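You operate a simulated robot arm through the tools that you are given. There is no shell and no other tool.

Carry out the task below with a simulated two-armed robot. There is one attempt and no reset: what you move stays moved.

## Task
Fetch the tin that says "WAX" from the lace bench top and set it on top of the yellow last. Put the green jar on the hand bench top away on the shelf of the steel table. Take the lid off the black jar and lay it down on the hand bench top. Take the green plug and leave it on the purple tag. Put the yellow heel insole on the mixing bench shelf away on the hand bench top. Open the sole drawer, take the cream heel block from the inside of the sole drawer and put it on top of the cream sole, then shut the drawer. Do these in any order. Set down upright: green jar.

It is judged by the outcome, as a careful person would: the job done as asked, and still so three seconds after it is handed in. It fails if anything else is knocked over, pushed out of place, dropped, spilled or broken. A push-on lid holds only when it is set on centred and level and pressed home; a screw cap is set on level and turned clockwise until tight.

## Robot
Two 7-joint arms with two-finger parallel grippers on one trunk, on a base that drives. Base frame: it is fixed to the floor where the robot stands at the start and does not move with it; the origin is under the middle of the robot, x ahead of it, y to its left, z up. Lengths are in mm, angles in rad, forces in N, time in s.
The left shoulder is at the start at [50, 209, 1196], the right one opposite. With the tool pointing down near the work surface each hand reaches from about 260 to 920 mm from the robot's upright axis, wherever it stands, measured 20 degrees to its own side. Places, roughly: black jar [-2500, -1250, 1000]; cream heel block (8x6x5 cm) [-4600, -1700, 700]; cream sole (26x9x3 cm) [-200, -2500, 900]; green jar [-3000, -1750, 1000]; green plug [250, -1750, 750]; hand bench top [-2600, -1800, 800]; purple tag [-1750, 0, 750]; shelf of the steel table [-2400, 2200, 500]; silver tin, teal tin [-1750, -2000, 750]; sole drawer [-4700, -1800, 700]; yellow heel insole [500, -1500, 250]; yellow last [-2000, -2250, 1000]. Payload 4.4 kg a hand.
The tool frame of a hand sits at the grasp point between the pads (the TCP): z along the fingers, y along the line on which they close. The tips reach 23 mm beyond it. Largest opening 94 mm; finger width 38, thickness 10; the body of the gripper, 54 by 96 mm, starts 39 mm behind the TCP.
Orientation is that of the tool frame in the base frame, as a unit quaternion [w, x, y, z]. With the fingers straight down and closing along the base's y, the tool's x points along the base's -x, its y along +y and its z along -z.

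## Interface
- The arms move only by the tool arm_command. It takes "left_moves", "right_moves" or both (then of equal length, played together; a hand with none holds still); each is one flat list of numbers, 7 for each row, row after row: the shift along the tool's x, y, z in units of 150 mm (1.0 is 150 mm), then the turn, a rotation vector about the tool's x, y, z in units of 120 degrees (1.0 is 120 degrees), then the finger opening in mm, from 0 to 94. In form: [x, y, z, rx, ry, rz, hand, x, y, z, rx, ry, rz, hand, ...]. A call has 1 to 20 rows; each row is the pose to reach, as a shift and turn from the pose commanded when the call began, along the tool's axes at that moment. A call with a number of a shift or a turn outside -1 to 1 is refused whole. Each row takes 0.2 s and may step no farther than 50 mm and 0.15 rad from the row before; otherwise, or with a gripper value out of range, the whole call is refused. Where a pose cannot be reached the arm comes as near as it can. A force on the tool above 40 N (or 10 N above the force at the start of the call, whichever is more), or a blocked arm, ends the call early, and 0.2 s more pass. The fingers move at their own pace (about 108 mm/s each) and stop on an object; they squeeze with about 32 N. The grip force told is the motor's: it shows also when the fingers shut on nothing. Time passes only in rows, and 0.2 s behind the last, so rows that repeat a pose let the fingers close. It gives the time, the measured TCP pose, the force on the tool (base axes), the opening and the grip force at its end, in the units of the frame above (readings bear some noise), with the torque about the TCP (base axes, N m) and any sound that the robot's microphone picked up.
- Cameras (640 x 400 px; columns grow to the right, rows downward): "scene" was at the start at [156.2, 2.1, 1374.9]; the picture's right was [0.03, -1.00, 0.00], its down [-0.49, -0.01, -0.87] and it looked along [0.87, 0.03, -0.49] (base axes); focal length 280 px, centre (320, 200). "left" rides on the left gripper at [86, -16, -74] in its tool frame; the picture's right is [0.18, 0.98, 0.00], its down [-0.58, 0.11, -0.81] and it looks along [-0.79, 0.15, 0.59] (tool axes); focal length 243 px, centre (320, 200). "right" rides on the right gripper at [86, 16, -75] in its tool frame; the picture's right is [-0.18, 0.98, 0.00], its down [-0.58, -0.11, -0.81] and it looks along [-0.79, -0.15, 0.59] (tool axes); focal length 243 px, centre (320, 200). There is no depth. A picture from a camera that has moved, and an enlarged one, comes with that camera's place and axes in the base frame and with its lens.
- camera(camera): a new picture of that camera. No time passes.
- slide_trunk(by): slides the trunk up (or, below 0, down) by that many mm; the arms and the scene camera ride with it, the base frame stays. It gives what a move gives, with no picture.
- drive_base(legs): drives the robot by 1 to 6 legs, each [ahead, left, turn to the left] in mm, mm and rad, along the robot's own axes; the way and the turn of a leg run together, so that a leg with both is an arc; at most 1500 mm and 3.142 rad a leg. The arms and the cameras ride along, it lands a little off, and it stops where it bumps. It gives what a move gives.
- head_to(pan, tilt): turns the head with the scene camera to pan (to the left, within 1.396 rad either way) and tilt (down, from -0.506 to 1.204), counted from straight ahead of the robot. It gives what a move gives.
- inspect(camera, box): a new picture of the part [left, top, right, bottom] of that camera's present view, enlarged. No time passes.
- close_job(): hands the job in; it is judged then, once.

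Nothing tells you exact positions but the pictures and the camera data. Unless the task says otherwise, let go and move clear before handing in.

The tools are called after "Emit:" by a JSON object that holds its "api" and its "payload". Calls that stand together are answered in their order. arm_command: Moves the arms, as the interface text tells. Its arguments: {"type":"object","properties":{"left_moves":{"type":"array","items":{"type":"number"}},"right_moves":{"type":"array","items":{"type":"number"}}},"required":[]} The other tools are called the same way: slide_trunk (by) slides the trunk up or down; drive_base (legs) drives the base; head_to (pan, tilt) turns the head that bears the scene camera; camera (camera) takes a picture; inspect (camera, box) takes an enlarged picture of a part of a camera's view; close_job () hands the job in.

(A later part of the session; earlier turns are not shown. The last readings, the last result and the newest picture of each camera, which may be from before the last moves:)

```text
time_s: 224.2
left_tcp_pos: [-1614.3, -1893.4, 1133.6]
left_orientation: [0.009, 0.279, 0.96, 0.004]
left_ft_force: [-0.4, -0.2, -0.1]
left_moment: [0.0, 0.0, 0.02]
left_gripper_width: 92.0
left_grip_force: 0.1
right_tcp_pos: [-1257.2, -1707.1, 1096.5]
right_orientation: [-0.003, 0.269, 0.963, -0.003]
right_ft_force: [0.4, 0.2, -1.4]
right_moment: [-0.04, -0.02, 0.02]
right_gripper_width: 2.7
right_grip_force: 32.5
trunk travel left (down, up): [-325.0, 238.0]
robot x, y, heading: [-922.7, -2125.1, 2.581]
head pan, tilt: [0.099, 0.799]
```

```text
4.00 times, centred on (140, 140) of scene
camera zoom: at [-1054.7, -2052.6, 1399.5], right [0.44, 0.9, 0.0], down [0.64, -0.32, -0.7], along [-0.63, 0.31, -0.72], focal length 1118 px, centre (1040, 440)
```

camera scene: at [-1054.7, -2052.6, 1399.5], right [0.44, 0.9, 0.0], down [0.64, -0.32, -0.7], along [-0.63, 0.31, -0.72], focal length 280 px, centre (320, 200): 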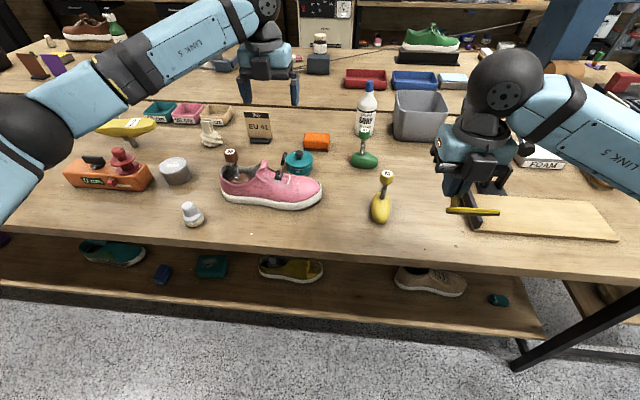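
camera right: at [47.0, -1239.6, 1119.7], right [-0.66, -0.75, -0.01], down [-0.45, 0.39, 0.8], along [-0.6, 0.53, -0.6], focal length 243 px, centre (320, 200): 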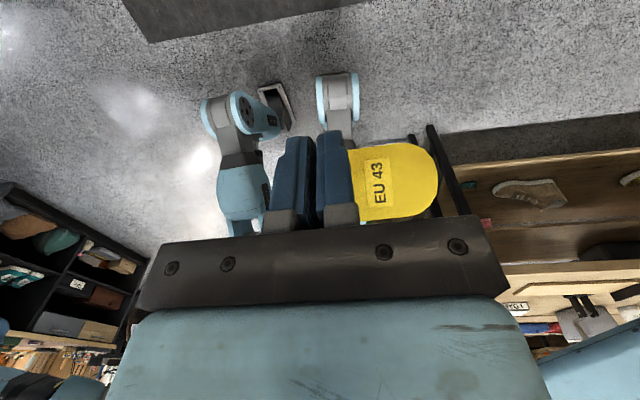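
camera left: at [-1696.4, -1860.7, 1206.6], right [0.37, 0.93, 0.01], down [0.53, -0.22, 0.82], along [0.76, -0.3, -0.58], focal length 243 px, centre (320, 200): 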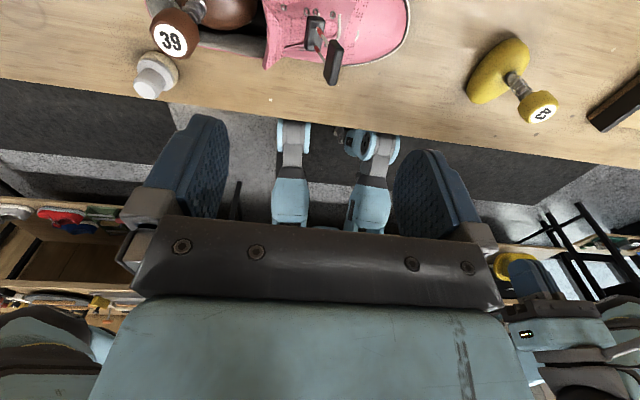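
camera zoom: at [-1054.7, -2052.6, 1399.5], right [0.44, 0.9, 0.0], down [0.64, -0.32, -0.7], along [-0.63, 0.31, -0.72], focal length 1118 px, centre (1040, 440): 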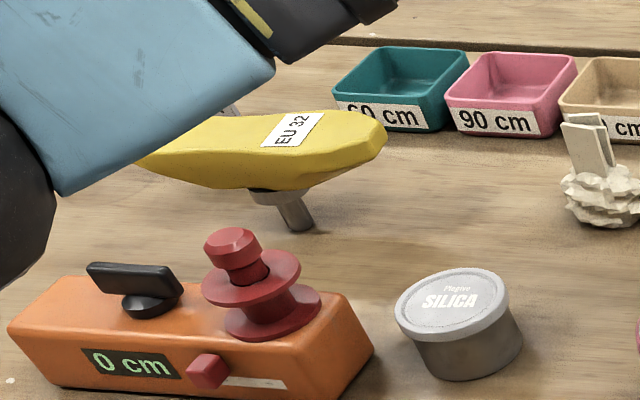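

The last's shape is now visible too. Moving the left hand the final step over the tin and checking with its camera.

Emit:
{"api": "arm_command", "payload": {"left_moves": [0.26, 0.065, 0, 0, 0, 0, 92, 0.52, 0.13, 0, 0, 0, 0, 92, 0.777, 0.194, 0.02, 0, 0, 0, 92]}}

Emit:
{"api": "camera", "payload": {"camera": "left"}}

Emit:
{"api": "inspect", "payload": {"camera": "scene", "box": [240, 60, 360, 210]}}

```text
time_s: 225.0
left_tcp_pos: [-1695.9, -1805.3, 1130.3]
left_orientation: [0.009, 0.279, 0.96, 0.003]
left_ft_force: [-0.3, 0.4, 0.1]
left_moment: [-0.05, 0.02, 0.02]
left_gripper_width: 92.0
left_grip_force: 0.1
right_tcp_pos: [-1257.9, -1705.8, 1093.7]
right_orientation: [-0.003, 0.269, 0.963, -0.004]
right_ft_force: [-0.5, 0.4, -0.9]
right_moment: [-0.02, 0.03, 0.0]
right_gripper_width: 2.6
right_grip_force: 32.0
trunk travel left (down, up): [-325.0, 238.0]
robot x, y, heading: [-924.4, -2124.3, 2.58]
head pan, tilt: [0.099, 0.799]
```

```text
taken
camera left: at [-1777.4, -1773.6, 1204.3], right [0.37, 0.93, 0.01], down [0.53, -0.22, 0.82], along [0.76, -0.3, -0.58], focal length 243 px, centre (320, 200)
```

left: 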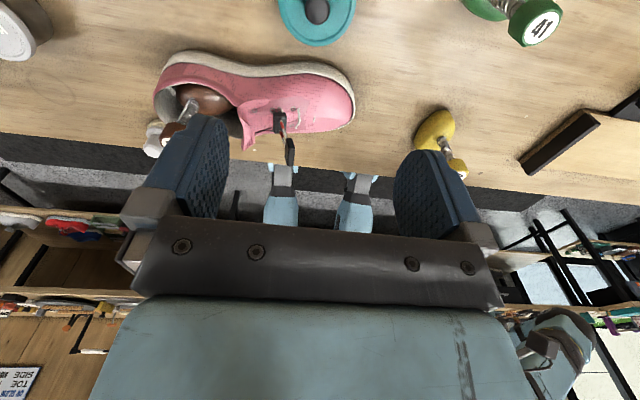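

```text
2.67 times, centred on (300, 135) of scene
camera zoom: at [-1053.9, -2051.8, 1399.6], right [0.44, 0.9, 0.0], down [0.64, -0.32, -0.7], along [-0.63, 0.31, -0.72], focal length 746 px, centre (373, 373)
```

zoom: 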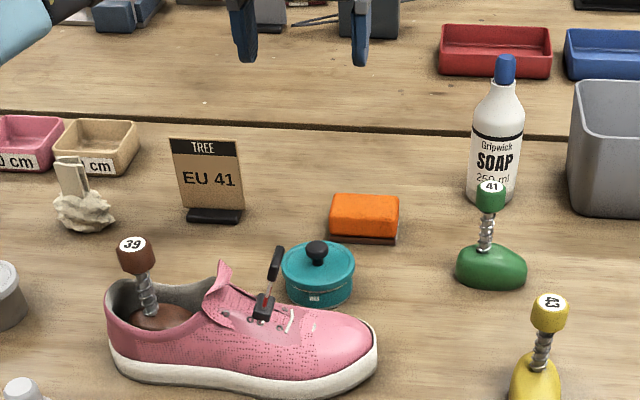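

The tin is nearly straight below the hand. Descending in stages with tiny lateral correction.

Emit:
{"api": "arm_command", "payload": {"left_moves": [0, -0.01, 0.3, 0, 0, 0, 93, 0, -0.02, 0.6, 0, 0, 0, 93, 0, -0.02, 0.9, 0, 0, 0, 93, 0, -0.02, 1.0, 0, 0, 0, 93]}}

Emit:
{"api": "camera", "payload": {"camera": "left"}}

Emit:
{"api": "inspect", "payload": {"camera": "scene", "box": [240, 60, 360, 210]}}

```text
time_s: 226.0
left_tcp_pos: [-1694.0, -1808.8, 981.7]
left_orientation: [0.009, 0.279, 0.96, 0.005]
left_ft_force: [0.0, -0.6, 0.0]
left_moment: [0.0, 0.0, -0.02]
left_gripper_width: 92.8
left_grip_force: 0.0
right_tcp_pos: [-1256.5, -1709.1, 1095.2]
right_orientation: [-0.003, 0.269, 0.963, -0.003]
right_ft_force: [0.6, -0.1, -0.2]
right_moment: [-0.01, 0.02, -0.01]
right_gripper_width: 2.8
right_grip_force: 31.8
trunk travel left (down, up): [-325.0, 238.0]
robot x, y, heading: [-920.2, -2128.1, 2.585]
head pan, tilt: [0.099, 0.799]
```

```text
taken
camera left: at [-1776.1, -1776.7, 1054.2], right [0.37, 0.93, 0.01], down [0.53, -0.22, 0.82], along [0.76, -0.3, -0.58], focal length 243 px, centre (320, 200)
```

left: 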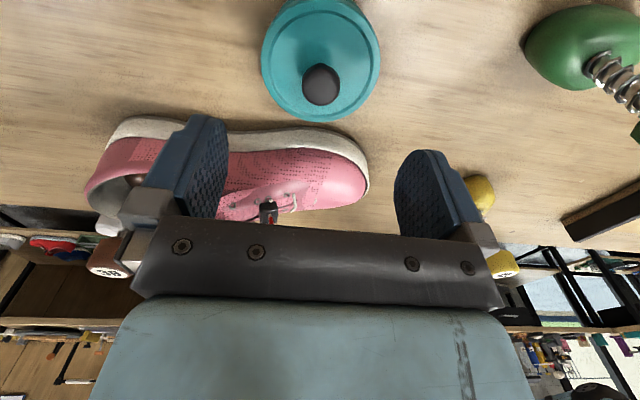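

```text
2.67 times, centred on (300, 135) of scene
camera zoom: at [-1054.4, -2053.9, 1399.7], right [0.44, 0.9, 0.0], down [0.64, -0.32, -0.7], along [-0.63, 0.31, -0.72], focal length 746 px, centre (373, 373)
```

zoom: 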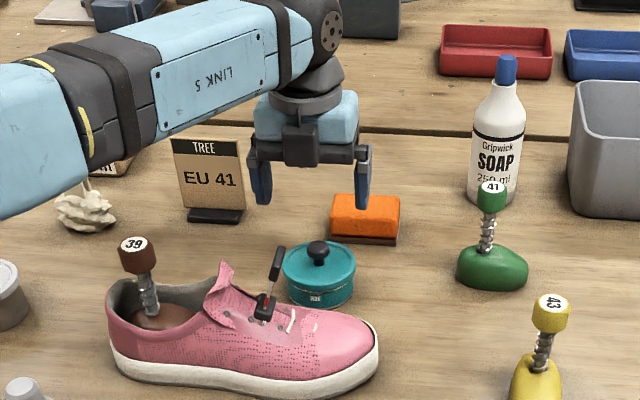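

Centred well. Descending further with fingers just about to straddle the tin.

Emit:
{"api": "arm_command", "payload": {"left_moves": [0, 0, 0.2, 0, 0, 0, 94, 0, 0, 0.4, 0, 0, 0, 94, 0, 0, 0.44, 0, 0, 0, 94]}}

Emit:
{"api": "camera", "payload": {"camera": "left"}}

Emit:
{"api": "inspect", "payload": {"camera": "scene", "box": [260, 100, 340, 200]}}

```text
time_s: 226.8
left_tcp_pos: [-1694.7, -1807.4, 913.9]
left_orientation: [0.009, 0.28, 0.96, 0.005]
left_ft_force: [-0.1, 0.9, -0.5]
left_moment: [-0.03, 0.01, 0.03]
left_gripper_width: 94.0
left_grip_force: 0.0
right_tcp_pos: [-1257.1, -1708.6, 1095.6]
right_orientation: [-0.004, 0.269, 0.963, -0.002]
right_ft_force: [-0.5, -0.2, -0.4]
right_moment: [-0.01, 0.03, 0.0]
right_gripper_width: 2.8
right_grip_force: 31.7
trunk travel left (down, up): [-325.0, 238.0]
robot x, y, heading: [-925.7, -2128.7, 2.589]
head pan, tilt: [0.099, 0.799]
```

```text
taken
camera left: at [-1775.9, -1776.6, 987.6], right [0.37, 0.93, 0.01], down [0.53, -0.22, 0.82], along [0.76, -0.3, -0.58], focal length 243 px, centre (320, 200)
```

left: 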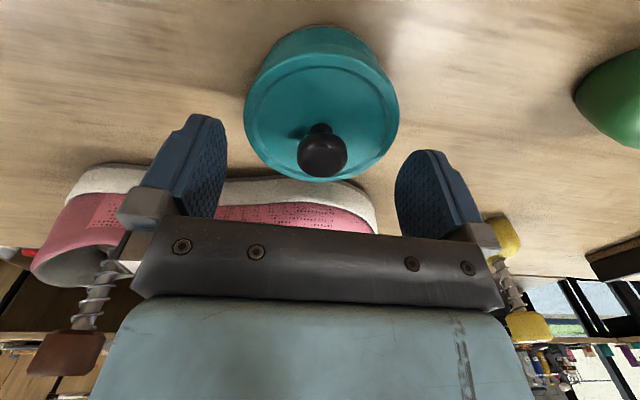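

```text
4.00 times, centred on (300, 150) of scene
camera zoom: at [-1054.5, -2054.1, 1399.7], right [0.44, 0.9, 0.0], down [0.64, -0.32, -0.7], along [-0.63, 0.31, -0.72], focal length 1118 px, centre (400, 400)
```

zoom: 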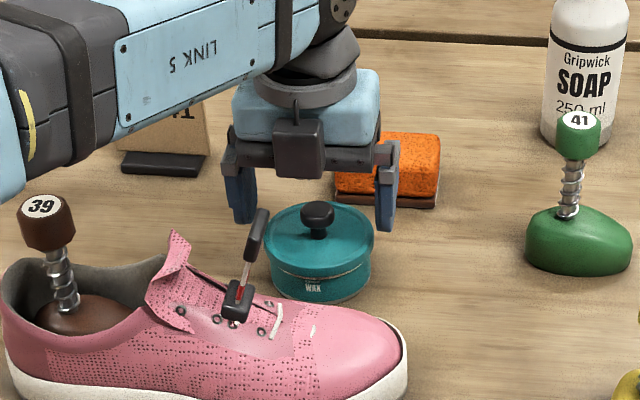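

The tin is about 10 mm nearer to me than the hand centre; correcting and lowering to grasp height.

Emit:
{"api": "arm_command", "payload": {"left_moves": [-0.065, 0, 0.05, 0, 0, 0, 94, -0.065, 0, 0.15, 0, 0, 0, 94, -0.065, 0, 0.25, 0, 0, 0, 94, -0.065, 0, 0.27, 0, 0, 0, 94]}}

Emit:
{"api": "inspect", "payload": {"camera": "scene", "box": [260, 100, 340, 200]}}

Emit:
{"api": "camera", "payload": {"camera": "left"}}

```text
time_s: 227.8
left_tcp_pos: [-1685.4, -1815.2, 873.9]
left_orientation: [0.008, 0.279, 0.96, 0.005]
left_ft_force: [-0.3, -0.2, 0.4]
left_moment: [0.04, -0.03, 0.01]
left_gripper_width: 94.1
left_grip_force: 0.1
right_tcp_pos: [-1258.4, -1709.3, 1094.5]
right_orientation: [-0.004, 0.27, 0.963, -0.002]
right_ft_force: [-0.9, 0.2, -1.2]
right_moment: [0.01, 0.01, 0.01]
right_gripper_width: 2.9
right_grip_force: 32.4
trunk travel left (down, up): [-325.0, 238.0]
robot x, y, heading: [-923.4, -2127.4, 2.588]
head pan, tilt: [0.099, 0.799]
```

```text
4.00 times, centred on (300, 150) of scene
camera zoom: at [-1054.5, -2054.0, 1399.7], right [0.44, 0.9, 0.0], down [0.64, -0.32, -0.7], along [-0.63, 0.31, -0.72], focal length 1118 px, centre (400, 400)
```

zoom: 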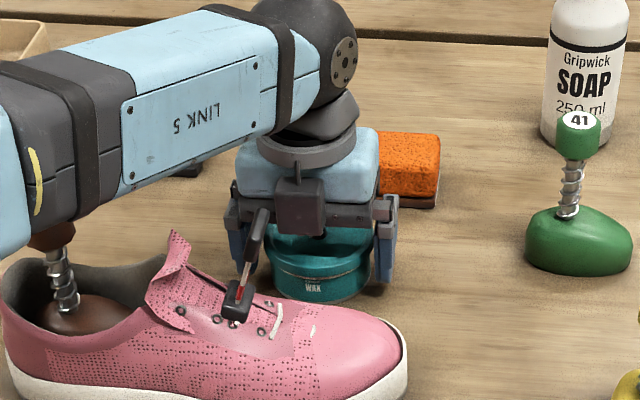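

```text
taken
camera left: at [-1767.3, -1781.9, 947.5], right [0.37, 0.93, 0.01], down [0.53, -0.22, 0.82], along [0.76, -0.3, -0.58], focal length 243 px, centre (320, 200)
```

left: 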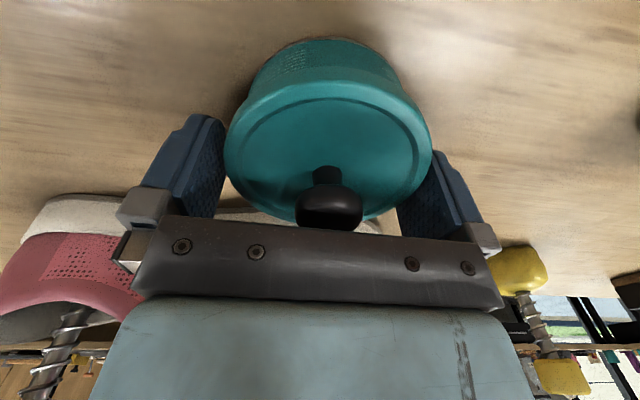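

The tin is well centred between the fingers. Lowering ~4 mm more and closing.

Emit:
{"api": "arm_command", "payload": {"left_moves": [0, 0, 0.027, 0, 0, 0, 94, 0, 0, 0.027, 0, 0, 0, 86, 0, 0, 0.027, 0, 0, 0, 78, 0, 0, 0.027, 0, 0, 0, 70, 0, 0, 0.027, 0, 0, 0, 70]}}

Emit:
{"api": "camera", "payload": {"camera": "left"}}

```text
time_s: 229.0
left_tcp_pos: [-1684.7, -1813.1, 870.4]
left_orientation: [0.008, 0.279, 0.96, 0.005]
left_ft_force: [1.2, 0.2, -0.8]
left_moment: [-0.01, 0.01, 0.0]
left_gripper_width: 83.9
left_grip_force: 32.2
right_tcp_pos: [-1257.7, -1708.0, 1096.0]
right_orientation: [-0.003, 0.27, 0.963, -0.002]
right_ft_force: [1.0, -0.4, -0.9]
right_moment: [-0.02, 0.0, -0.02]
right_gripper_width: 2.6
right_grip_force: 32.1
trunk travel left (down, up): [-325.0, 238.0]
robot x, y, heading: [-925.5, -2122.0, 2.588]
head pan, tilt: [0.099, 0.799]
```

```text
taken
camera left: at [-1767.3, -1781.8, 943.4], right [0.37, 0.93, 0.01], down [0.53, -0.22, 0.82], along [0.76, -0.3, -0.58], focal length 243 px, centre (320, 200)
```

left: 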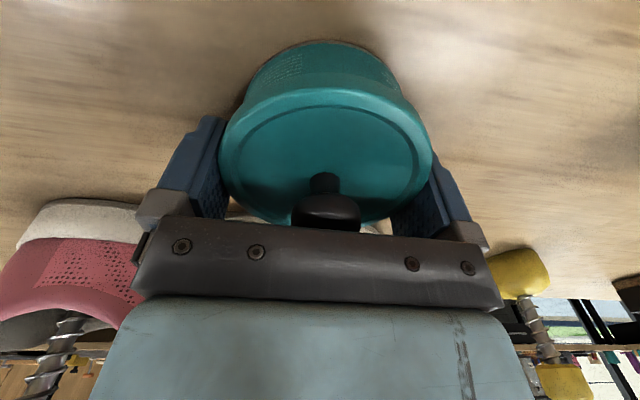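

Gripped at 84 mm. Lifting a little to check the whole tin comes up (not just the lid).

Emit:
{"api": "arm_command", "payload": {"left_moves": [0, 0, -0.05, 0, 0, 0, 70, 0, 0, -0.1, 0, 0, 0, 70, 0, 0, -0.15, 0, 0, 0, 70]}}

Emit:
{"api": "inspect", "payload": {"camera": "scene", "box": [260, 100, 340, 200]}}

Emit:
{"api": "camera", "payload": {"camera": "left"}}

```text
time_s: 229.8
left_tcp_pos: [-1685.2, -1814.4, 893.2]
left_orientation: [0.009, 0.278, 0.961, 0.005]
left_ft_force: [0.0, 0.3, -1.5]
left_moment: [-0.04, 0.0, 0.03]
left_gripper_width: 84.4
left_grip_force: 32.1
right_tcp_pos: [-1258.1, -1708.3, 1095.0]
right_orientation: [-0.003, 0.27, 0.963, -0.003]
right_ft_force: [1.1, -0.5, 0.3]
right_moment: [0.0, 0.0, -0.02]
right_gripper_width: 2.9
right_grip_force: 32.0
trunk travel left (down, up): [-325.0, 238.0]
robot x, y, heading: [-923.5, -2126.5, 2.584]
head pan, tilt: [0.099, 0.799]
```

```text
4.00 times, centred on (300, 150) of scene
camera zoom: at [-1054.7, -2054.1, 1399.7], right [0.44, 0.9, 0.0], down [0.64, -0.32, -0.7], along [-0.63, 0.31, -0.72], focal length 1118 px, centre (400, 400)
```

zoom: 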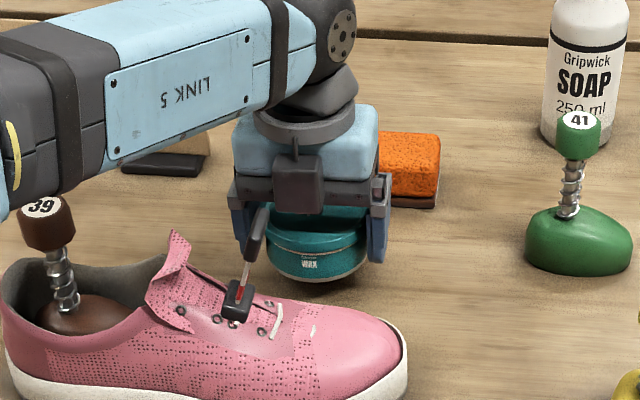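

```text
taken
camera left: at [-1767.6, -1782.2, 966.0], right [0.37, 0.93, 0.01], down [0.53, -0.22, 0.82], along [0.76, -0.3, -0.58], focal length 243 px, centre (320, 200)
```

left: 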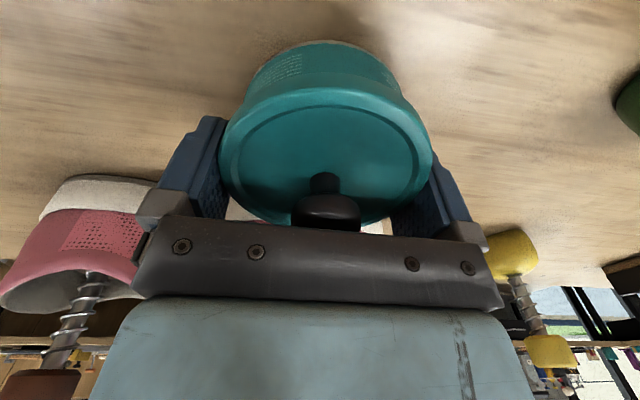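

The entire tin comes up. Lifting it clear and then repositioning toward the yellow last (top ≈ z 924, centre ≈ (-2066, -2262)).

Emit:
{"api": "arm_command", "payload": {"left_moves": [0, 0, -0.25, 0, 0, 0, 70, 0, 0, -0.5, 0, 0, 0, 70, 0, 0, -0.75, 0, 0, 0, 70, 0, 0, -1.0, 0, 0, 0, 70]}}

Emit:
{"api": "slide_trunk", "payload": {"by": 130}}

Emit:
{"api": "camera", "payload": {"camera": "scene"}}

```text
time_s: 230.8
left_tcp_pos: [-1687.1, -1813.9, 1042.4]
left_orientation: [0.008, 0.278, 0.96, 0.003]
left_ft_force: [-0.6, -0.6, -1.8]
left_moment: [0.03, 0.02, -0.01]
left_gripper_width: 84.2
left_grip_force: 31.9
right_tcp_pos: [-1255.4, -1708.2, 1096.7]
right_orientation: [-0.004, 0.27, 0.963, -0.003]
right_ft_force: [-0.1, -0.3, 0.4]
right_moment: [-0.01, 0.02, 0.01]
right_gripper_width: 2.4
right_grip_force: 32.7
trunk travel left (down, up): [-325.0, 238.0]
robot x, y, heading: [-924.3, -2123.9, 2.587]
head pan, tilt: [0.099, 0.799]
```

```text
time_s: 232.4
left_tcp_pos: [-1687.3, -1813.8, 1173.2]
left_orientation: [0.009, 0.279, 0.96, 0.005]
left_ft_force: [-0.5, -0.4, -1.9]
left_moment: [-0.02, -0.02, 0.01]
left_gripper_width: 84.1
left_grip_force: 32.0
right_tcp_pos: [-1258.2, -1709.5, 1226.0]
right_orientation: [-0.004, 0.27, 0.963, -0.003]
right_ft_force: [0.4, -0.5, -0.5]
right_moment: [0.0, -0.01, 0.02]
right_gripper_width: 2.7
right_grip_force: 31.6
trunk travel left (down, up): [-455.0, 108.0]
robot x, y, heading: [-923.5, -2124.7, 2.587]
head pan, tilt: [0.099, 0.799]
```

```text
taken
camera scene: at [-1054.9, -2053.8, 1529.6], right [0.44, 0.9, 0.0], down [0.64, -0.32, -0.7], along [-0.63, 0.31, -0.72], focal length 280 px, centre (320, 200)
```

scene: 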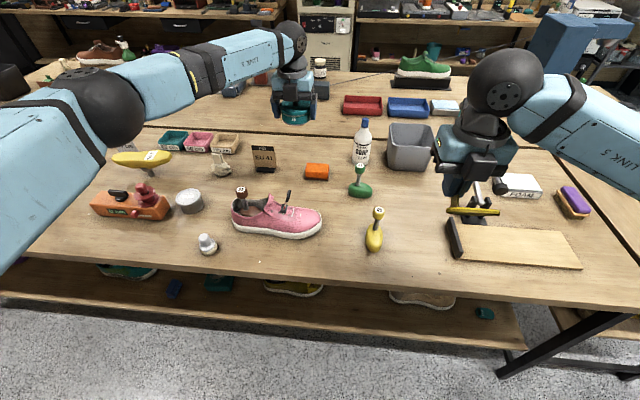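

Driving left along the bench and slightly closer so the last is in front of the left hand.

Emit:
{"api": "drive_base", "payload": {"legs": [[0, 550, 0], [100, 0, 0]]}}

Emit:
{"api": "camera", "payload": {"camera": "scene"}}

Emit:
{"api": "camera", "payload": {"camera": "left"}}

```text
time_s: 238.4
left_tcp_pos: [-2060.4, -2227.5, 1173.1]
left_orientation: [0.008, 0.279, 0.96, 0.005]
left_ft_force: [-0.2, 0.4, -1.9]
left_moment: [-0.04, -0.04, -0.01]
left_gripper_width: 84.2
left_grip_force: 32.2
right_tcp_pos: [-1630.4, -2121.9, 1225.2]
right_orientation: [-0.004, 0.27, 0.963, -0.002]
right_ft_force: [-0.3, -0.1, -0.4]
right_moment: [-0.02, 0.0, -0.01]
right_gripper_width: 2.6
right_grip_force: 32.0
trunk travel left (down, up): [-455.0, 108.0]
robot x, y, heading: [-1299.5, -2535.8, 2.584]
head pan, tilt: [0.099, 0.799]
```

```text
taken
camera scene: at [-1428.6, -2467.2, 1529.8], right [0.44, 0.9, 0.0], down [0.64, -0.32, -0.7], along [-0.63, 0.31, -0.72], focal length 280 px, centre (320, 200)
```

scene: 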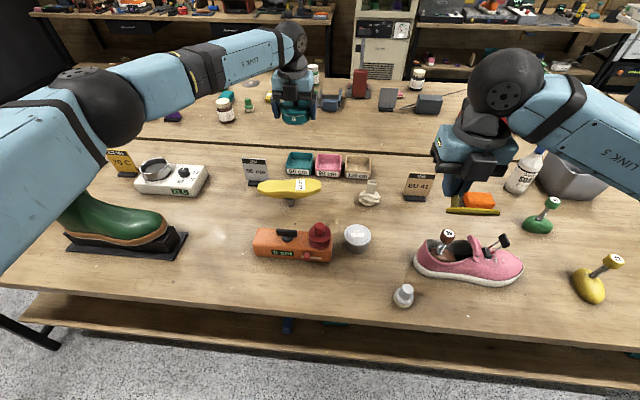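

```text
taken
camera left: at [-2144.0, -2194.6, 1246.2], right [0.37, 0.93, 0.01], down [0.53, -0.22, 0.82], along [0.76, -0.3, -0.58], focal length 243 px, centre (320, 200)
```

left: 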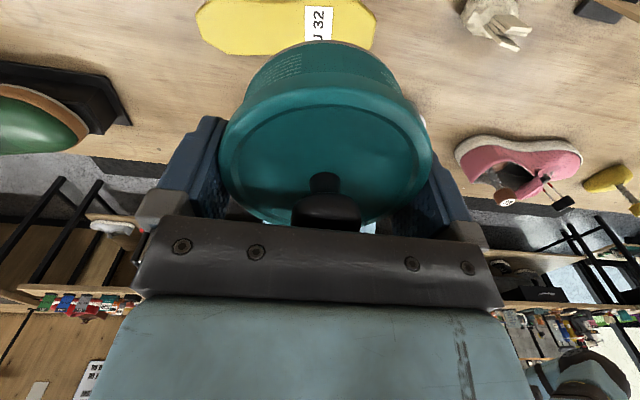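

The tin is already nearly above the last. Zooming for precise last geometry.

Emit:
{"api": "inspect", "payload": {"camera": "scene", "box": [230, 140, 350, 240]}}

Emit:
{"api": "inspect", "payload": {"camera": "left", "box": [180, 0, 400, 130]}}

```text
4.00 times, centred on (290, 190) of scene
camera zoom: at [-1428.6, -2467.2, 1529.8], right [0.44, 0.9, 0.0], down [0.64, -0.32, -0.7], along [-0.63, 0.31, -0.72], focal length 1118 px, centre (440, 240)
```

zoom: 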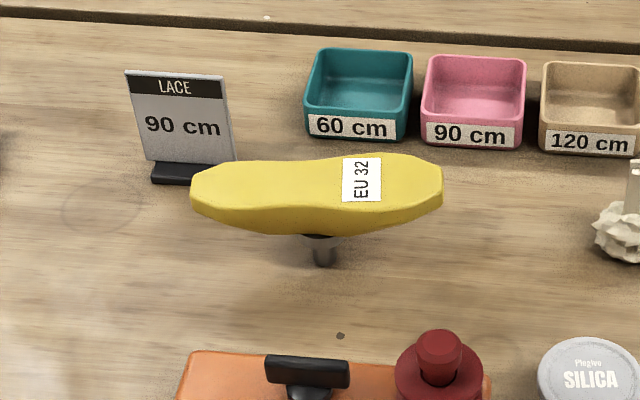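

```text
2.91 times, centred on (290, 65) of left
camera zoom: at [-2144.0, -2194.6, 1246.2], right [0.37, 0.93, 0.01], down [0.53, -0.22, 0.82], along [0.76, -0.3, -0.58], focal length 706 px, centre (407, 593)
```

zoom: 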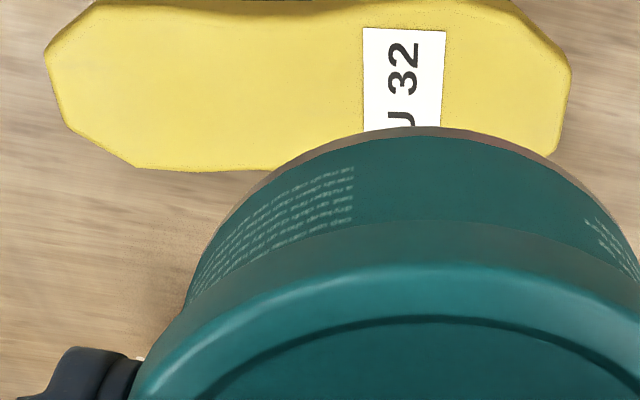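

The last's top is a flat ~200×59 mm surface centred at about (-2058, -2265, 924). Moving over its centre and descending partway.

Emit:
{"api": "arm_command", "payload": {"left_moves": [-0.063, -0.108, 0.2, 0, 0, 0, 70, -0.126, -0.216, 0.4, 0, 0, 0, 70, -0.126, -0.216, 0.7, 0, 0, 0, 70, -0.126, -0.216, 1.0, 0, 0, 0, 70]}}

Emit:
{"api": "inspect", "payload": {"camera": "scene", "box": [230, 100, 350, 240]}}

Emit:
{"api": "camera", "payload": {"camera": "left"}}

```text
time_s: 239.4
left_tcp_pos: [-2063.3, -2262.8, 1021.0]
left_orientation: [0.008, 0.279, 0.96, 0.005]
left_ft_force: [-0.6, 0.0, -0.4]
left_moment: [0.01, 0.0, 0.01]
left_gripper_width: 84.2
left_grip_force: 31.5
right_tcp_pos: [-1632.0, -2121.4, 1225.5]
right_orientation: [-0.004, 0.27, 0.963, -0.003]
right_ft_force: [0.1, 0.0, 0.1]
right_moment: [0.01, 0.01, 0.02]
right_gripper_width: 2.6
right_grip_force: 32.0
trunk travel left (down, up): [-455.0, 108.0]
robot x, y, heading: [-1296.0, -2537.7, 2.586]
head pan, tilt: [0.099, 0.799]
```

```text
2.86 times, centred on (290, 170) of scene
camera zoom: at [-1429.8, -2466.7, 1529.7], right [0.44, 0.9, 0.0], down [0.64, -0.32, -0.7], along [-0.63, 0.31, -0.72], focal length 799 px, centre (406, 286)
```

zoom: 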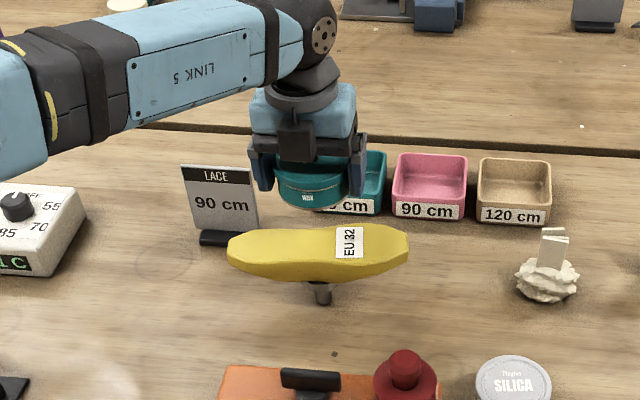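

```text
taken
camera left: at [-2144.7, -2231.1, 1094.9], right [0.37, 0.93, 0.01], down [0.53, -0.22, 0.82], along [0.76, -0.3, -0.58], focal length 243 px, centre (320, 200)
```

left: 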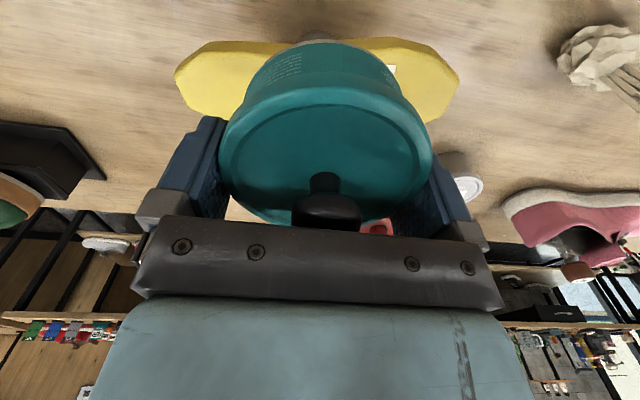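

Shifting ~7 mm toward me and descending to just above the last.

Emit:
{"api": "arm_command", "payload": {"left_moves": [-0.047, 0, 0.15, 0, 0, 0, 70, -0.047, 0, 0.28, 0, 0, 0, 70, -0.047, 0, 0.34, 0, 0, 0, 70, -0.047, 0, 0.34, 0, 0, 0, 70]}}

Emit:
{"api": "inspect", "payload": {"camera": "scene", "box": [230, 110, 350, 230]}}

Emit:
{"api": "inspect", "payload": {"camera": "left", "box": [140, 0, 500, 225]}}

```text
time_s: 240.4
left_tcp_pos: [-2055.5, -2268.2, 970.3]
left_orientation: [0.009, 0.279, 0.96, 0.005]
left_ft_force: [0.5, 0.2, -2.6]
left_moment: [0.02, 0.02, 0.02]
left_gripper_width: 84.4
left_grip_force: 32.2
right_tcp_pos: [-1632.3, -2120.9, 1225.2]
right_orientation: [-0.003, 0.269, 0.963, -0.003]
right_ft_force: [0.2, 0.2, -1.1]
right_moment: [0.02, 0.01, 0.0]
right_gripper_width: 2.6
right_grip_force: 31.8
trunk travel left (down, up): [-455.0, 108.0]
robot x, y, heading: [-1299.6, -2536.0, 2.584]
head pan, tilt: [0.099, 0.799]
```

```text
3.33 times, centred on (290, 170) of scene
camera zoom: at [-1429.3, -2466.9, 1529.6], right [0.44, 0.9, 0.0], down [0.64, -0.32, -0.7], along [-0.63, 0.31, -0.72], focal length 932 px, centre (420, 300)
```

zoom: 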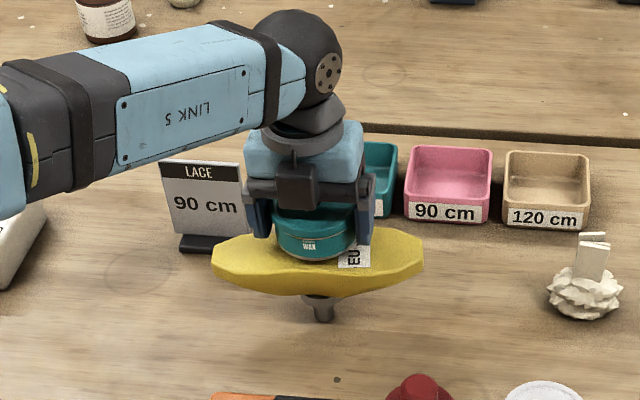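

```text
1.78 times, centred on (320, 112) of left
camera zoom: at [-2137.2, -2235.5, 1044.4], right [0.37, 0.93, 0.01], down [0.53, -0.22, 0.82], along [0.76, -0.3, -0.58], focal length 431 px, centre (320, 356)
```

zoom: 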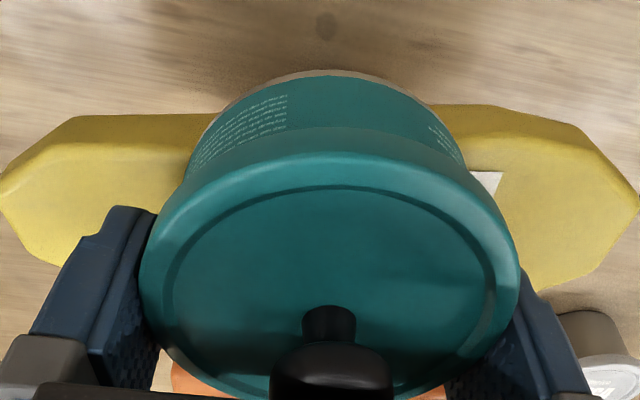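

Looks well centred. Lowering slowly until contact.

Emit:
{"api": "arm_command", "payload": {"left_moves": [0, 0, 0.03, 0, 0, 0, 70, 0, 0, 0.06, 0, 0, 0, 70, 0, 0, 0.06, 0, 0, 0, 70]}}

Emit:
{"api": "arm_command", "payload": {"left_moves": [0, 0, 0.015, 0, 0, 0, 70, 0, 0, 0.03, 0, 0, 0, 70, 0, 0, 0.03, 0, 0, 0, 70]}}

```text
time_s: 241.2
left_tcp_pos: [-2054.3, -2267.0, 962.3]
left_orientation: [0.007, 0.279, 0.96, 0.006]
left_ft_force: [0.8, -0.2, -0.3]
left_moment: [0.0, 0.0, 0.01]
left_gripper_width: 84.3
left_grip_force: 32.3
right_tcp_pos: [-1632.0, -2122.5, 1225.4]
right_orientation: [-0.004, 0.27, 0.963, -0.003]
right_ft_force: [0.6, 0.6, -0.6]
right_moment: [-0.01, 0.0, -0.01]
right_gripper_width: 2.9
right_grip_force: 31.9
trunk travel left (down, up): [-455.0, 108.0]
robot x, y, heading: [-1295.4, -2538.5, 2.58]
head pan, tilt: [0.099, 0.799]
```

```text
time_s: 242.0
left_tcp_pos: [-2052.5, -2267.0, 961.8]
left_orientation: [0.007, 0.279, 0.96, 0.005]
left_ft_force: [-3.7, -0.3, 22.8]
left_moment: [0.01, 0.32, 0.03]
left_gripper_width: 84.2
left_grip_force: 32.5
right_tcp_pos: [-1629.9, -2123.1, 1227.7]
right_orientation: [-0.004, 0.27, 0.963, -0.003]
right_ft_force: [-0.6, -1.3, -0.4]
right_moment: [0.0, 0.0, 0.0]
right_gripper_width: 2.9
right_grip_force: 31.4
trunk travel left (down, up): [-455.0, 108.0]
robot x, y, heading: [-1300.5, -2539.2, 2.588]
head pan, tilt: [0.099, 0.799]
```

Contact with ~23 N. Easing off slightly and inspecting before releasing.

Emit:
{"api": "arm_command", "payload": {"left_moves": [0, 0, -0.02, 0, 0, 0, 70, 0, 0, -0.02, 0, 0, 0, 70]}}

Emit:
{"api": "inspect", "payload": {"camera": "scene", "box": [250, 130, 330, 210]}}

```text
time_s: 242.6
left_tcp_pos: [-2052.9, -2266.4, 961.7]
left_orientation: [0.008, 0.278, 0.96, 0.005]
left_ft_force: [-3.0, 2.1, 14.2]
left_moment: [0.16, 0.28, -0.02]
left_gripper_width: 84.4
left_grip_force: 32.0
right_tcp_pos: [-1630.5, -2123.2, 1226.4]
right_orientation: [-0.004, 0.27, 0.963, -0.003]
right_ft_force: [0.3, 0.2, -0.9]
right_moment: [0.02, -0.06, 0.0]
right_gripper_width: 2.7
right_grip_force: 31.8
trunk travel left (down, up): [-455.0, 108.0]
robot x, y, heading: [-1298.2, -2538.7, 2.581]
head pan, tilt: [0.099, 0.799]
```

```text
5.00 times, centred on (290, 170) of scene
camera zoom: at [-1427.2, -2467.4, 1529.8], right [0.44, 0.9, 0.0], down [0.64, -0.32, -0.7], along [-0.63, 0.31, -0.72], focal length 1398 px, centre (470, 350)
```

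zoom: 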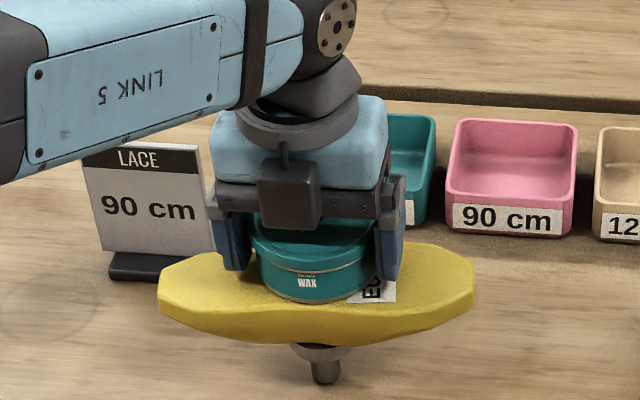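

Tin sits on the last. Releasing.

Emit:
{"api": "arm_command", "payload": {"left_moves": [0, 0, -0.012, 0, 0, 0, 70, 0, 0, -0.012, 0, 0, 0, 86, 0, 0, -0.012, 0, 0, 0, 94, 0, 0, -0.012, 0, 0, 0, 94]}}

Emit:
{"api": "arm_command", "payload": {"left_moves": [0, 0, -0.05, 0, 0, 0, 94, 0, 0, -0.15, 0, 0, 0, 94, 0, 0, -0.35, 0, 0, 0, 94, 0, 0, -0.6, 0, 0, 0, 94, 0, 0, -0.85, 0, 0, 0, 94]}}

Emit:
{"api": "inspect", "payload": {"camera": "scene", "box": [230, 110, 350, 230]}}

Emit:
{"api": "camera", "payload": {"camera": "left"}}

```text
time_s: 243.6
left_tcp_pos: [-2052.7, -2266.6, 964.7]
left_orientation: [0.009, 0.28, 0.96, 0.005]
left_ft_force: [-0.6, 0.4, 0.1]
left_moment: [0.0, 0.01, -0.01]
left_gripper_width: 93.7
left_grip_force: 0.1
right_tcp_pos: [-1630.4, -2120.7, 1225.4]
right_orientation: [-0.004, 0.271, 0.963, -0.003]
right_ft_force: [0.2, 0.1, 0.0]
right_moment: [0.0, 0.0, 0.01]
right_gripper_width: 2.5
right_grip_force: 31.7
trunk travel left (down, up): [-455.0, 108.0]
robot x, y, heading: [-1297.7, -2540.5, 2.584]
head pan, tilt: [0.099, 0.799]
```

```text
time_s: 244.8
left_tcp_pos: [-2055.1, -2267.0, 1091.2]
left_orientation: [0.007, 0.28, 0.96, 0.005]
left_ft_force: [-0.1, -0.5, -0.7]
left_moment: [0.0, 0.01, 0.0]
left_gripper_width: 93.9
left_grip_force: 0.1
right_tcp_pos: [-1631.0, -2123.1, 1226.8]
right_orientation: [-0.005, 0.27, 0.963, -0.002]
right_ft_force: [0.4, 0.6, -1.0]
right_moment: [0.0, 0.01, -0.05]
right_gripper_width: 2.8
right_grip_force: 31.8
trunk travel left (down, up): [-455.0, 108.0]
robot x, y, heading: [-1299.9, -2539.0, 2.583]
head pan, tilt: [0.099, 0.799]
```

```text
3.33 times, centred on (290, 170) of scene
camera zoom: at [-1428.1, -2467.2, 1529.7], right [0.44, 0.9, 0.0], down [0.64, -0.32, -0.7], along [-0.63, 0.31, -0.72], focal length 932 px, centre (420, 300)
```

zoom: 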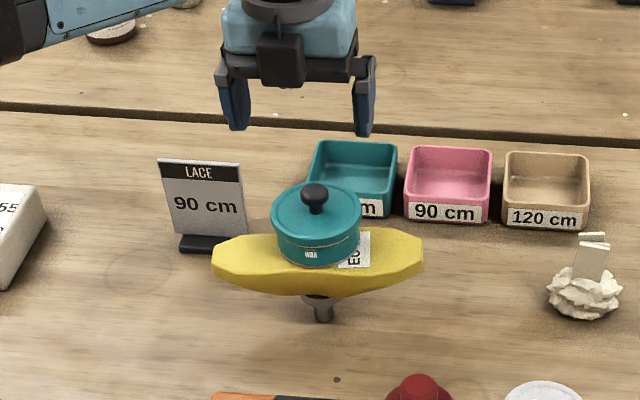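

```text
taken
camera left: at [-2137.8, -2235.6, 1164.6], right [0.37, 0.93, 0.01], down [0.53, -0.22, 0.82], along [0.76, -0.3, -0.58], focal length 243 px, centre (320, 200)
```

left: 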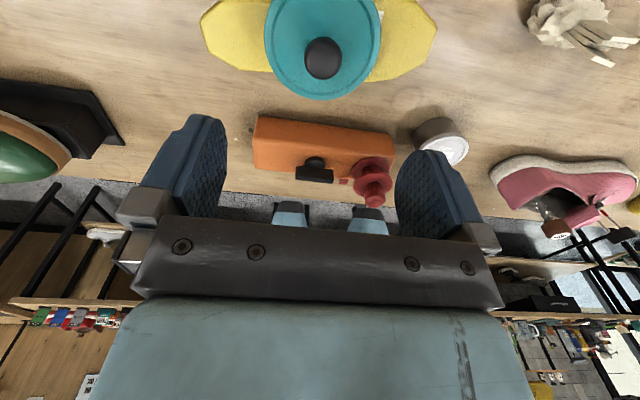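

WAX tin is resting on the yellow last. Retracting the left hand, then heading around the far end of the island.

Emit:
{"api": "arm_command", "payload": {"left_moves": [-0.1, 0, -0.25, 0, 0, 0, 80, -0.3, 0, -0.4, 0, 0, 0, 80, -0.6, 0, -0.4, 0, 0, 0, 80, -0.9, 0, -0.4, 0, 0, 0, 80]}}

Emit:
{"api": "arm_command", "payload": {"left_moves": [-0.3, 0, 0, 0, 0, 0, 80, -0.6, 0, 0, 0, 0, 0, 80, -0.9, 0, 0, 0, 0, 0, 80]}}

Emit:
{"api": "arm_command", "payload": {"left_moves": [-0.3, -0.1, 0, 0, 0, 0, 80, -0.6, -0.2, 0, 0, 0, 0, 80, -0.9, -0.3, 0, 0, 0, 0, 80]}}

Emit:
{"api": "drive_base", "payload": {"legs": [[-60, 0, 0], [0, 1000, 0]]}}

Emit:
{"api": "head_to", "payload": {"pan": 1.0, "tilt": 0.5}}

Emit:
{"api": "camera", "payload": {"camera": "scene"}}

```text
time_s: 245.8
left_tcp_pos: [-1941.7, -2341.3, 1154.7]
left_orientation: [0.008, 0.28, 0.96, 0.005]
left_ft_force: [0.6, -0.3, 0.8]
left_moment: [0.05, 0.02, 0.02]
left_gripper_width: 80.0
left_grip_force: 0.0
right_tcp_pos: [-1629.9, -2121.5, 1226.9]
right_orientation: [-0.004, 0.27, 0.963, -0.002]
right_ft_force: [1.2, -1.0, -0.5]
right_moment: [0.02, 0.01, 0.01]
right_gripper_width: 2.7
right_grip_force: 31.7
trunk travel left (down, up): [-455.0, 108.0]
robot x, y, heading: [-1297.2, -2537.8, 2.584]
head pan, tilt: [0.099, 0.799]
```

```text
time_s: 246.6
left_tcp_pos: [-1828.5, -2412.6, 1154.0]
left_orientation: [0.009, 0.279, 0.96, 0.005]
left_ft_force: [0.0, -0.2, 1.3]
left_moment: [0.03, -0.01, -0.01]
left_gripper_width: 79.9
left_grip_force: 0.1
right_tcp_pos: [-1630.4, -2121.1, 1227.2]
right_orientation: [-0.005, 0.27, 0.963, -0.003]
right_ft_force: [-0.1, -0.1, 1.1]
right_moment: [-0.03, -0.03, 0.0]
right_gripper_width: 2.8
right_grip_force: 31.7
trunk travel left (down, up): [-455.0, 108.0]
robot x, y, heading: [-1296.6, -2536.3, 2.586]
head pan, tilt: [0.099, 0.799]
```

```text
time_s: 247.4
left_tcp_pos: [-1736.8, -2525.1, 1156.6]
left_orientation: [0.008, 0.279, 0.96, 0.005]
left_ft_force: [0.5, -0.1, 0.7]
left_moment: [0.01, 0.0, 0.0]
left_gripper_width: 79.8
left_grip_force: 0.1
right_tcp_pos: [-1631.0, -2122.7, 1225.3]
right_orientation: [-0.004, 0.27, 0.963, -0.002]
right_ft_force: [-0.9, 0.1, 0.2]
right_moment: [0.01, 0.03, 0.02]
right_gripper_width: 2.7
right_grip_force: 31.9
trunk travel left (down, up): [-455.0, 108.0]
robot x, y, heading: [-1297.4, -2536.7, 2.581]
head pan, tilt: [0.099, 0.799]
```

```text
time_s: 257.0
left_tcp_pos: [-2212.1, -3393.3, 1155.3]
left_orientation: [0.009, 0.279, 0.96, 0.005]
left_ft_force: [0.7, -0.1, 0.9]
left_moment: [0.0, 0.03, 0.01]
left_gripper_width: 80.1
left_grip_force: 0.1
right_tcp_pos: [-2104.8, -2992.9, 1224.1]
right_orientation: [-0.005, 0.271, 0.963, -0.002]
right_ft_force: [0.5, -0.5, -1.1]
right_moment: [0.02, 0.02, -0.03]
right_gripper_width: 2.8
right_grip_force: 32.5
trunk travel left (down, up): [-455.0, 108.0]
robot x, y, heading: [-1769.9, -3413.7, 2.583]
head pan, tilt: [0.099, 0.799]
```

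```text
time_s: 258.2
left_tcp_pos: [-2212.2, -3395.2, 1155.7]
left_orientation: [0.008, 0.279, 0.96, 0.005]
left_ft_force: [0.6, -0.6, 0.0]
left_moment: [-0.02, -0.02, 0.0]
left_gripper_width: 79.7
left_grip_force: 0.1
right_tcp_pos: [-2104.1, -2993.2, 1225.0]
right_orientation: [-0.004, 0.27, 0.963, -0.003]
right_ft_force: [0.2, 0.7, 0.5]
right_moment: [-0.02, 0.01, -0.03]
right_gripper_width: 2.6
right_grip_force: 31.8
trunk travel left (down, up): [-455.0, 108.0]
robot x, y, heading: [-1772.7, -3409.4, 2.583]
head pan, tilt: [1.0, 0.499]
```

```text
taken
camera scene: at [-1911.8, -3412.5, 1555.6], right [-0.43, 0.9, 0.0], down [0.43, 0.2, -0.88], along [-0.79, -0.38, -0.48], focal length 280 px, centre (320, 200)
```

scene: 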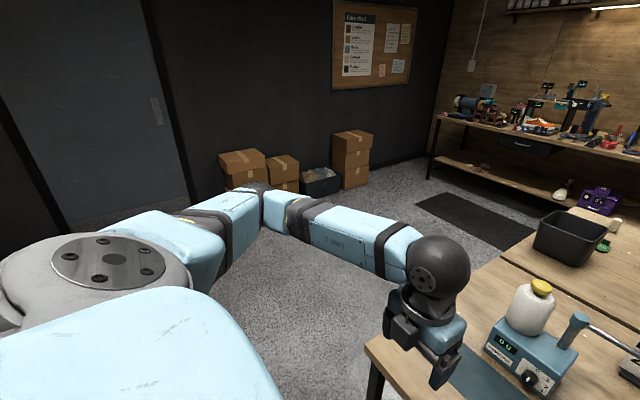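

The far end is open floor. Continuing left past the island's end, then forward across to the other aisle.

Emit:
{"api": "drive_base", "payload": {"legs": [[0, 960, 0], [1200, 0, 0], [1100, 0, 0]]}}

Emit:
{"api": "head_to", "payload": {"pan": -0.9, "tilt": 0.5}}

Emit:
{"api": "camera", "payload": {"camera": "scene"}}

Emit:
{"api": "head_to", "payload": {"pan": 0.1, "tilt": 0.5}}

Emit:
{"api": "camera", "payload": {"camera": "scene"}}

```text
time_s: 277.8
left_tcp_pos: [-4682.2, -3026.5, 1156.8]
left_orientation: [0.009, 0.268, 0.963, 0.004]
left_ft_force: [-0.2, 0.5, 0.8]
left_moment: [-0.01, -0.03, 0.02]
left_gripper_width: 79.8
left_grip_force: 0.0
right_tcp_pos: [-4581.3, -2623.5, 1225.0]
right_orientation: [-0.005, 0.261, 0.965, -0.002]
right_ft_force: [0.2, 0.4, -0.1]
right_moment: [-0.02, -0.02, 0.01]
right_gripper_width: 2.7
right_grip_force: 32.1
trunk travel left (down, up): [-455.0, 108.0]
robot x, y, heading: [-4238.9, -3031.7, 2.609]
head pan, tilt: [1.0, 0.499]
```

```text
time_s: 279.6
left_tcp_pos: [-4682.2, -3026.7, 1154.6]
left_orientation: [0.01, 0.27, 0.963, 0.005]
left_ft_force: [0.6, 0.7, -0.5]
left_moment: [-0.01, -0.02, 0.0]
left_gripper_width: 79.8
left_grip_force: 0.2
right_tcp_pos: [-4581.7, -2622.1, 1225.7]
right_orientation: [-0.004, 0.261, 0.965, -0.003]
right_ft_force: [0.6, 0.2, -0.3]
right_moment: [-0.02, 0.03, 0.0]
right_gripper_width: 2.9
right_grip_force: 32.1
trunk travel left (down, up): [-455.0, 108.0]
robot x, y, heading: [-4239.3, -3031.2, 2.603]
head pan, tilt: [-0.901, 0.499]
```

```text
taken
camera scene: at [-4311.9, -2908.8, 1555.6], right [0.99, 0.13, 0.0], down [0.06, -0.47, -0.88], along [-0.12, 0.87, -0.48], focal length 280 px, centre (320, 200)
```

scene: 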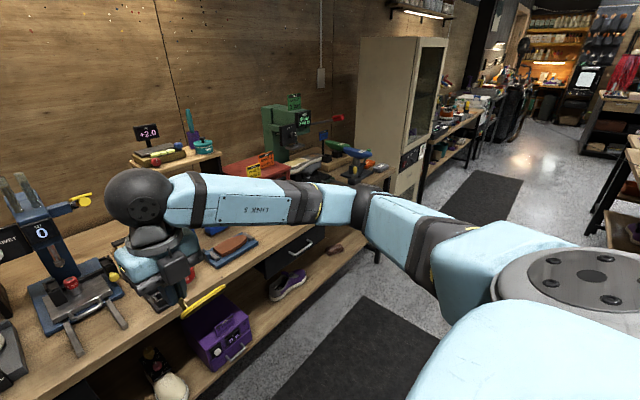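

```text
time_s: 280.9
left_tcp_pos: [-4681.0, -3026.6, 1155.6]
left_orientation: [0.008, 0.269, 0.963, 0.005]
left_ft_force: [-0.2, 0.6, -0.3]
left_moment: [0.01, -0.03, 0.01]
left_gripper_width: 79.9
left_grip_force: 0.1
right_tcp_pos: [-4582.5, -2622.7, 1225.4]
right_orientation: [-0.005, 0.26, 0.966, -0.003]
right_ft_force: [0.1, -0.9, -0.1]
right_moment: [0.07, 0.0, -0.01]
right_gripper_width: 3.1
right_grip_force: 31.8
trunk travel left (down, up): [-455.0, 108.0]
robot x, y, heading: [-4236.2, -3032.8, 2.601]
head pan, tilt: [0.099, 0.499]
```

```text
taken
camera scene: at [-4382.2, -2960.3, 1555.6], right [0.42, 0.91, 0.0], down [0.43, -0.2, -0.88], along [-0.8, 0.37, -0.48], focal length 280 px, centre (320, 200)
```

scene: 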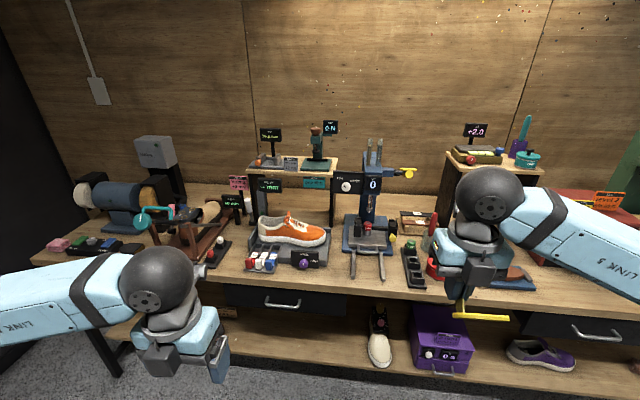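

I'm before the wall bench; the drawer near (-4530, -1916) matches the "sole drawer". First, I'll turn to face the hand bench and place the insole there.

Emit:
{"api": "drive_base", "payload": {"legs": [[0, 0, 1.562], [0, 0, 1.562], [-100, 0, 0]]}}

Emit:
{"api": "head_to", "payload": {"pan": 0.9, "tilt": 0.5}}

Emit:
{"api": "camera", "payload": {"camera": "scene"}}

```text
time_s: 289.6
left_tcp_pos: [-3880.6, -3006.9, 1154.3]
left_orientation: [0.004, 0.956, -0.294, -0.009]
left_ft_force: [-0.6, -0.8, -0.4]
left_moment: [-0.01, 0.0, 0.0]
left_gripper_width: 80.1
left_grip_force: 0.1
right_tcp_pos: [-4000.4, -3403.6, 1225.1]
right_orientation: [-0.002, 0.959, -0.285, 0.004]
right_ft_force: [-0.1, -0.5, -0.1]
right_moment: [0.02, 0.02, -0.03]
right_gripper_width: 2.8
right_grip_force: 32.0
trunk travel left (down, up): [-455.0, 108.0]
robot x, y, heading: [-4319.2, -2978.6, -0.589]
head pan, tilt: [0.099, 0.499]
```

```text
time_s: 290.7
left_tcp_pos: [-3882.5, -3005.9, 1155.4]
left_orientation: [0.005, 0.956, -0.294, -0.009]
left_ft_force: [-0.8, 0.4, 0.1]
left_moment: [-0.01, -0.01, -0.02]
left_gripper_width: 80.0
left_grip_force: 0.1
right_tcp_pos: [-4001.8, -3403.9, 1225.4]
right_orientation: [-0.002, 0.958, -0.285, 0.004]
right_ft_force: [-0.2, -0.3, -0.3]
right_moment: [0.01, 0.01, -0.02]
right_gripper_width: 2.6
right_grip_force: 32.2
trunk travel left (down, up): [-455.0, 108.0]
robot x, y, heading: [-4323.3, -2981.3, -0.585]
head pan, tilt: [0.901, 0.499]
```

```text
taken
camera scene: at [-4182.1, -2987.7, 1555.7], right [0.31, -0.95, 0.0], down [-0.46, -0.15, -0.88], along [0.84, 0.27, -0.48], focal length 280 px, centre (320, 200)
```

scene: 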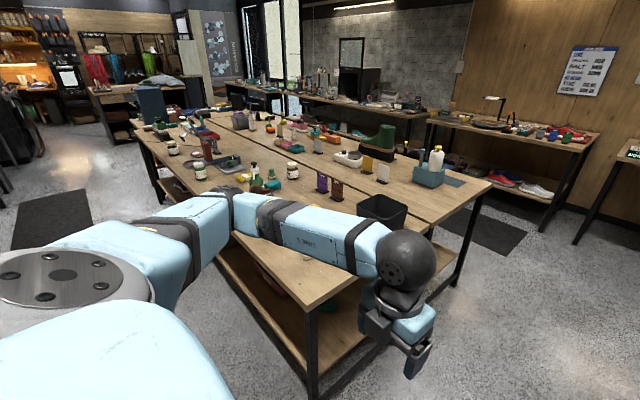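

The aisle ahead-left between the island and wall bench is clear. Strafing left into the aisle along the hand bench.

Emit:
{"api": "drive_base", "payload": {"legs": [[-80, 0, 0.027], [0, 900, 0], [0, 850, 0]]}}

Emit:
{"api": "slide_trunk", "payload": {"by": -30}}

Emit:
{"api": "head_to", "payload": {"pan": 0.2, "tilt": 0.6}}

Emit:
{"api": "camera", "payload": {"camera": "scene"}}

```text
time_s: 307.1
left_tcp_pos: [-3016.1, -1472.1, 1155.4]
left_orientation: [0.005, 0.959, -0.282, -0.008]
left_ft_force: [0.4, 0.5, 0.6]
left_moment: [0.03, 0.0, 0.01]
left_gripper_width: 80.4
left_grip_force: 0.1
right_tcp_pos: [-3124.5, -1872.9, 1225.9]
right_orientation: [-0.002, 0.962, -0.273, 0.002]
right_ft_force: [-0.7, 0.1, -0.4]
right_moment: [-0.01, -0.05, -0.02]
right_gripper_width: 2.8
right_grip_force: 31.9
trunk travel left (down, up): [-455.0, 108.0]
robot x, y, heading: [-3458.6, -1457.3, -0.566]
head pan, tilt: [0.901, 0.499]
```

```text
time_s: 307.8
left_tcp_pos: [-3016.1, -1473.2, 1125.4]
left_orientation: [0.005, 0.959, -0.282, -0.007]
left_ft_force: [0.0, 0.8, -0.1]
left_moment: [0.0, -0.02, -0.02]
left_gripper_width: 79.8
left_grip_force: 0.1
right_tcp_pos: [-3125.0, -1872.8, 1195.4]
right_orientation: [-0.002, 0.962, -0.273, 0.004]
right_ft_force: [0.8, -0.1, -0.4]
right_moment: [-0.03, -0.03, -0.01]
right_gripper_width: 2.7
right_grip_force: 31.9
trunk travel left (down, up): [-425.0, 138.0]
robot x, y, heading: [-3458.0, -1455.0, -0.566]
head pan, tilt: [0.901, 0.499]
```

```text
time_s: 308.9
left_tcp_pos: [-3014.7, -1472.0, 1126.2]
left_orientation: [0.004, 0.959, -0.282, -0.009]
left_ft_force: [0.3, 0.3, 0.4]
left_moment: [0.0, 0.02, 0.01]
left_gripper_width: 79.9
left_grip_force: 0.1
right_tcp_pos: [-3123.8, -1873.4, 1195.3]
right_orientation: [-0.004, 0.962, -0.274, 0.003]
right_ft_force: [0.6, 0.1, -1.0]
right_moment: [-0.01, -0.03, -0.01]
right_gripper_width: 2.6
right_grip_force: 32.0
trunk travel left (down, up): [-425.0, 138.0]
robot x, y, heading: [-3459.2, -1454.9, -0.566]
head pan, tilt: [0.201, 0.6]
```

```text
taken
camera scene: at [-3318.7, -1522.7, 1516.6], right [-0.35, -0.94, 0.0], down [-0.53, 0.2, -0.83], along [0.77, -0.29, -0.56], focal length 280 px, centre (320, 200)
```

scene: 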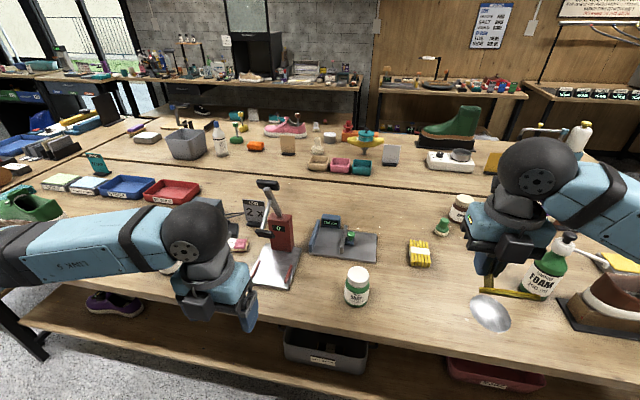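

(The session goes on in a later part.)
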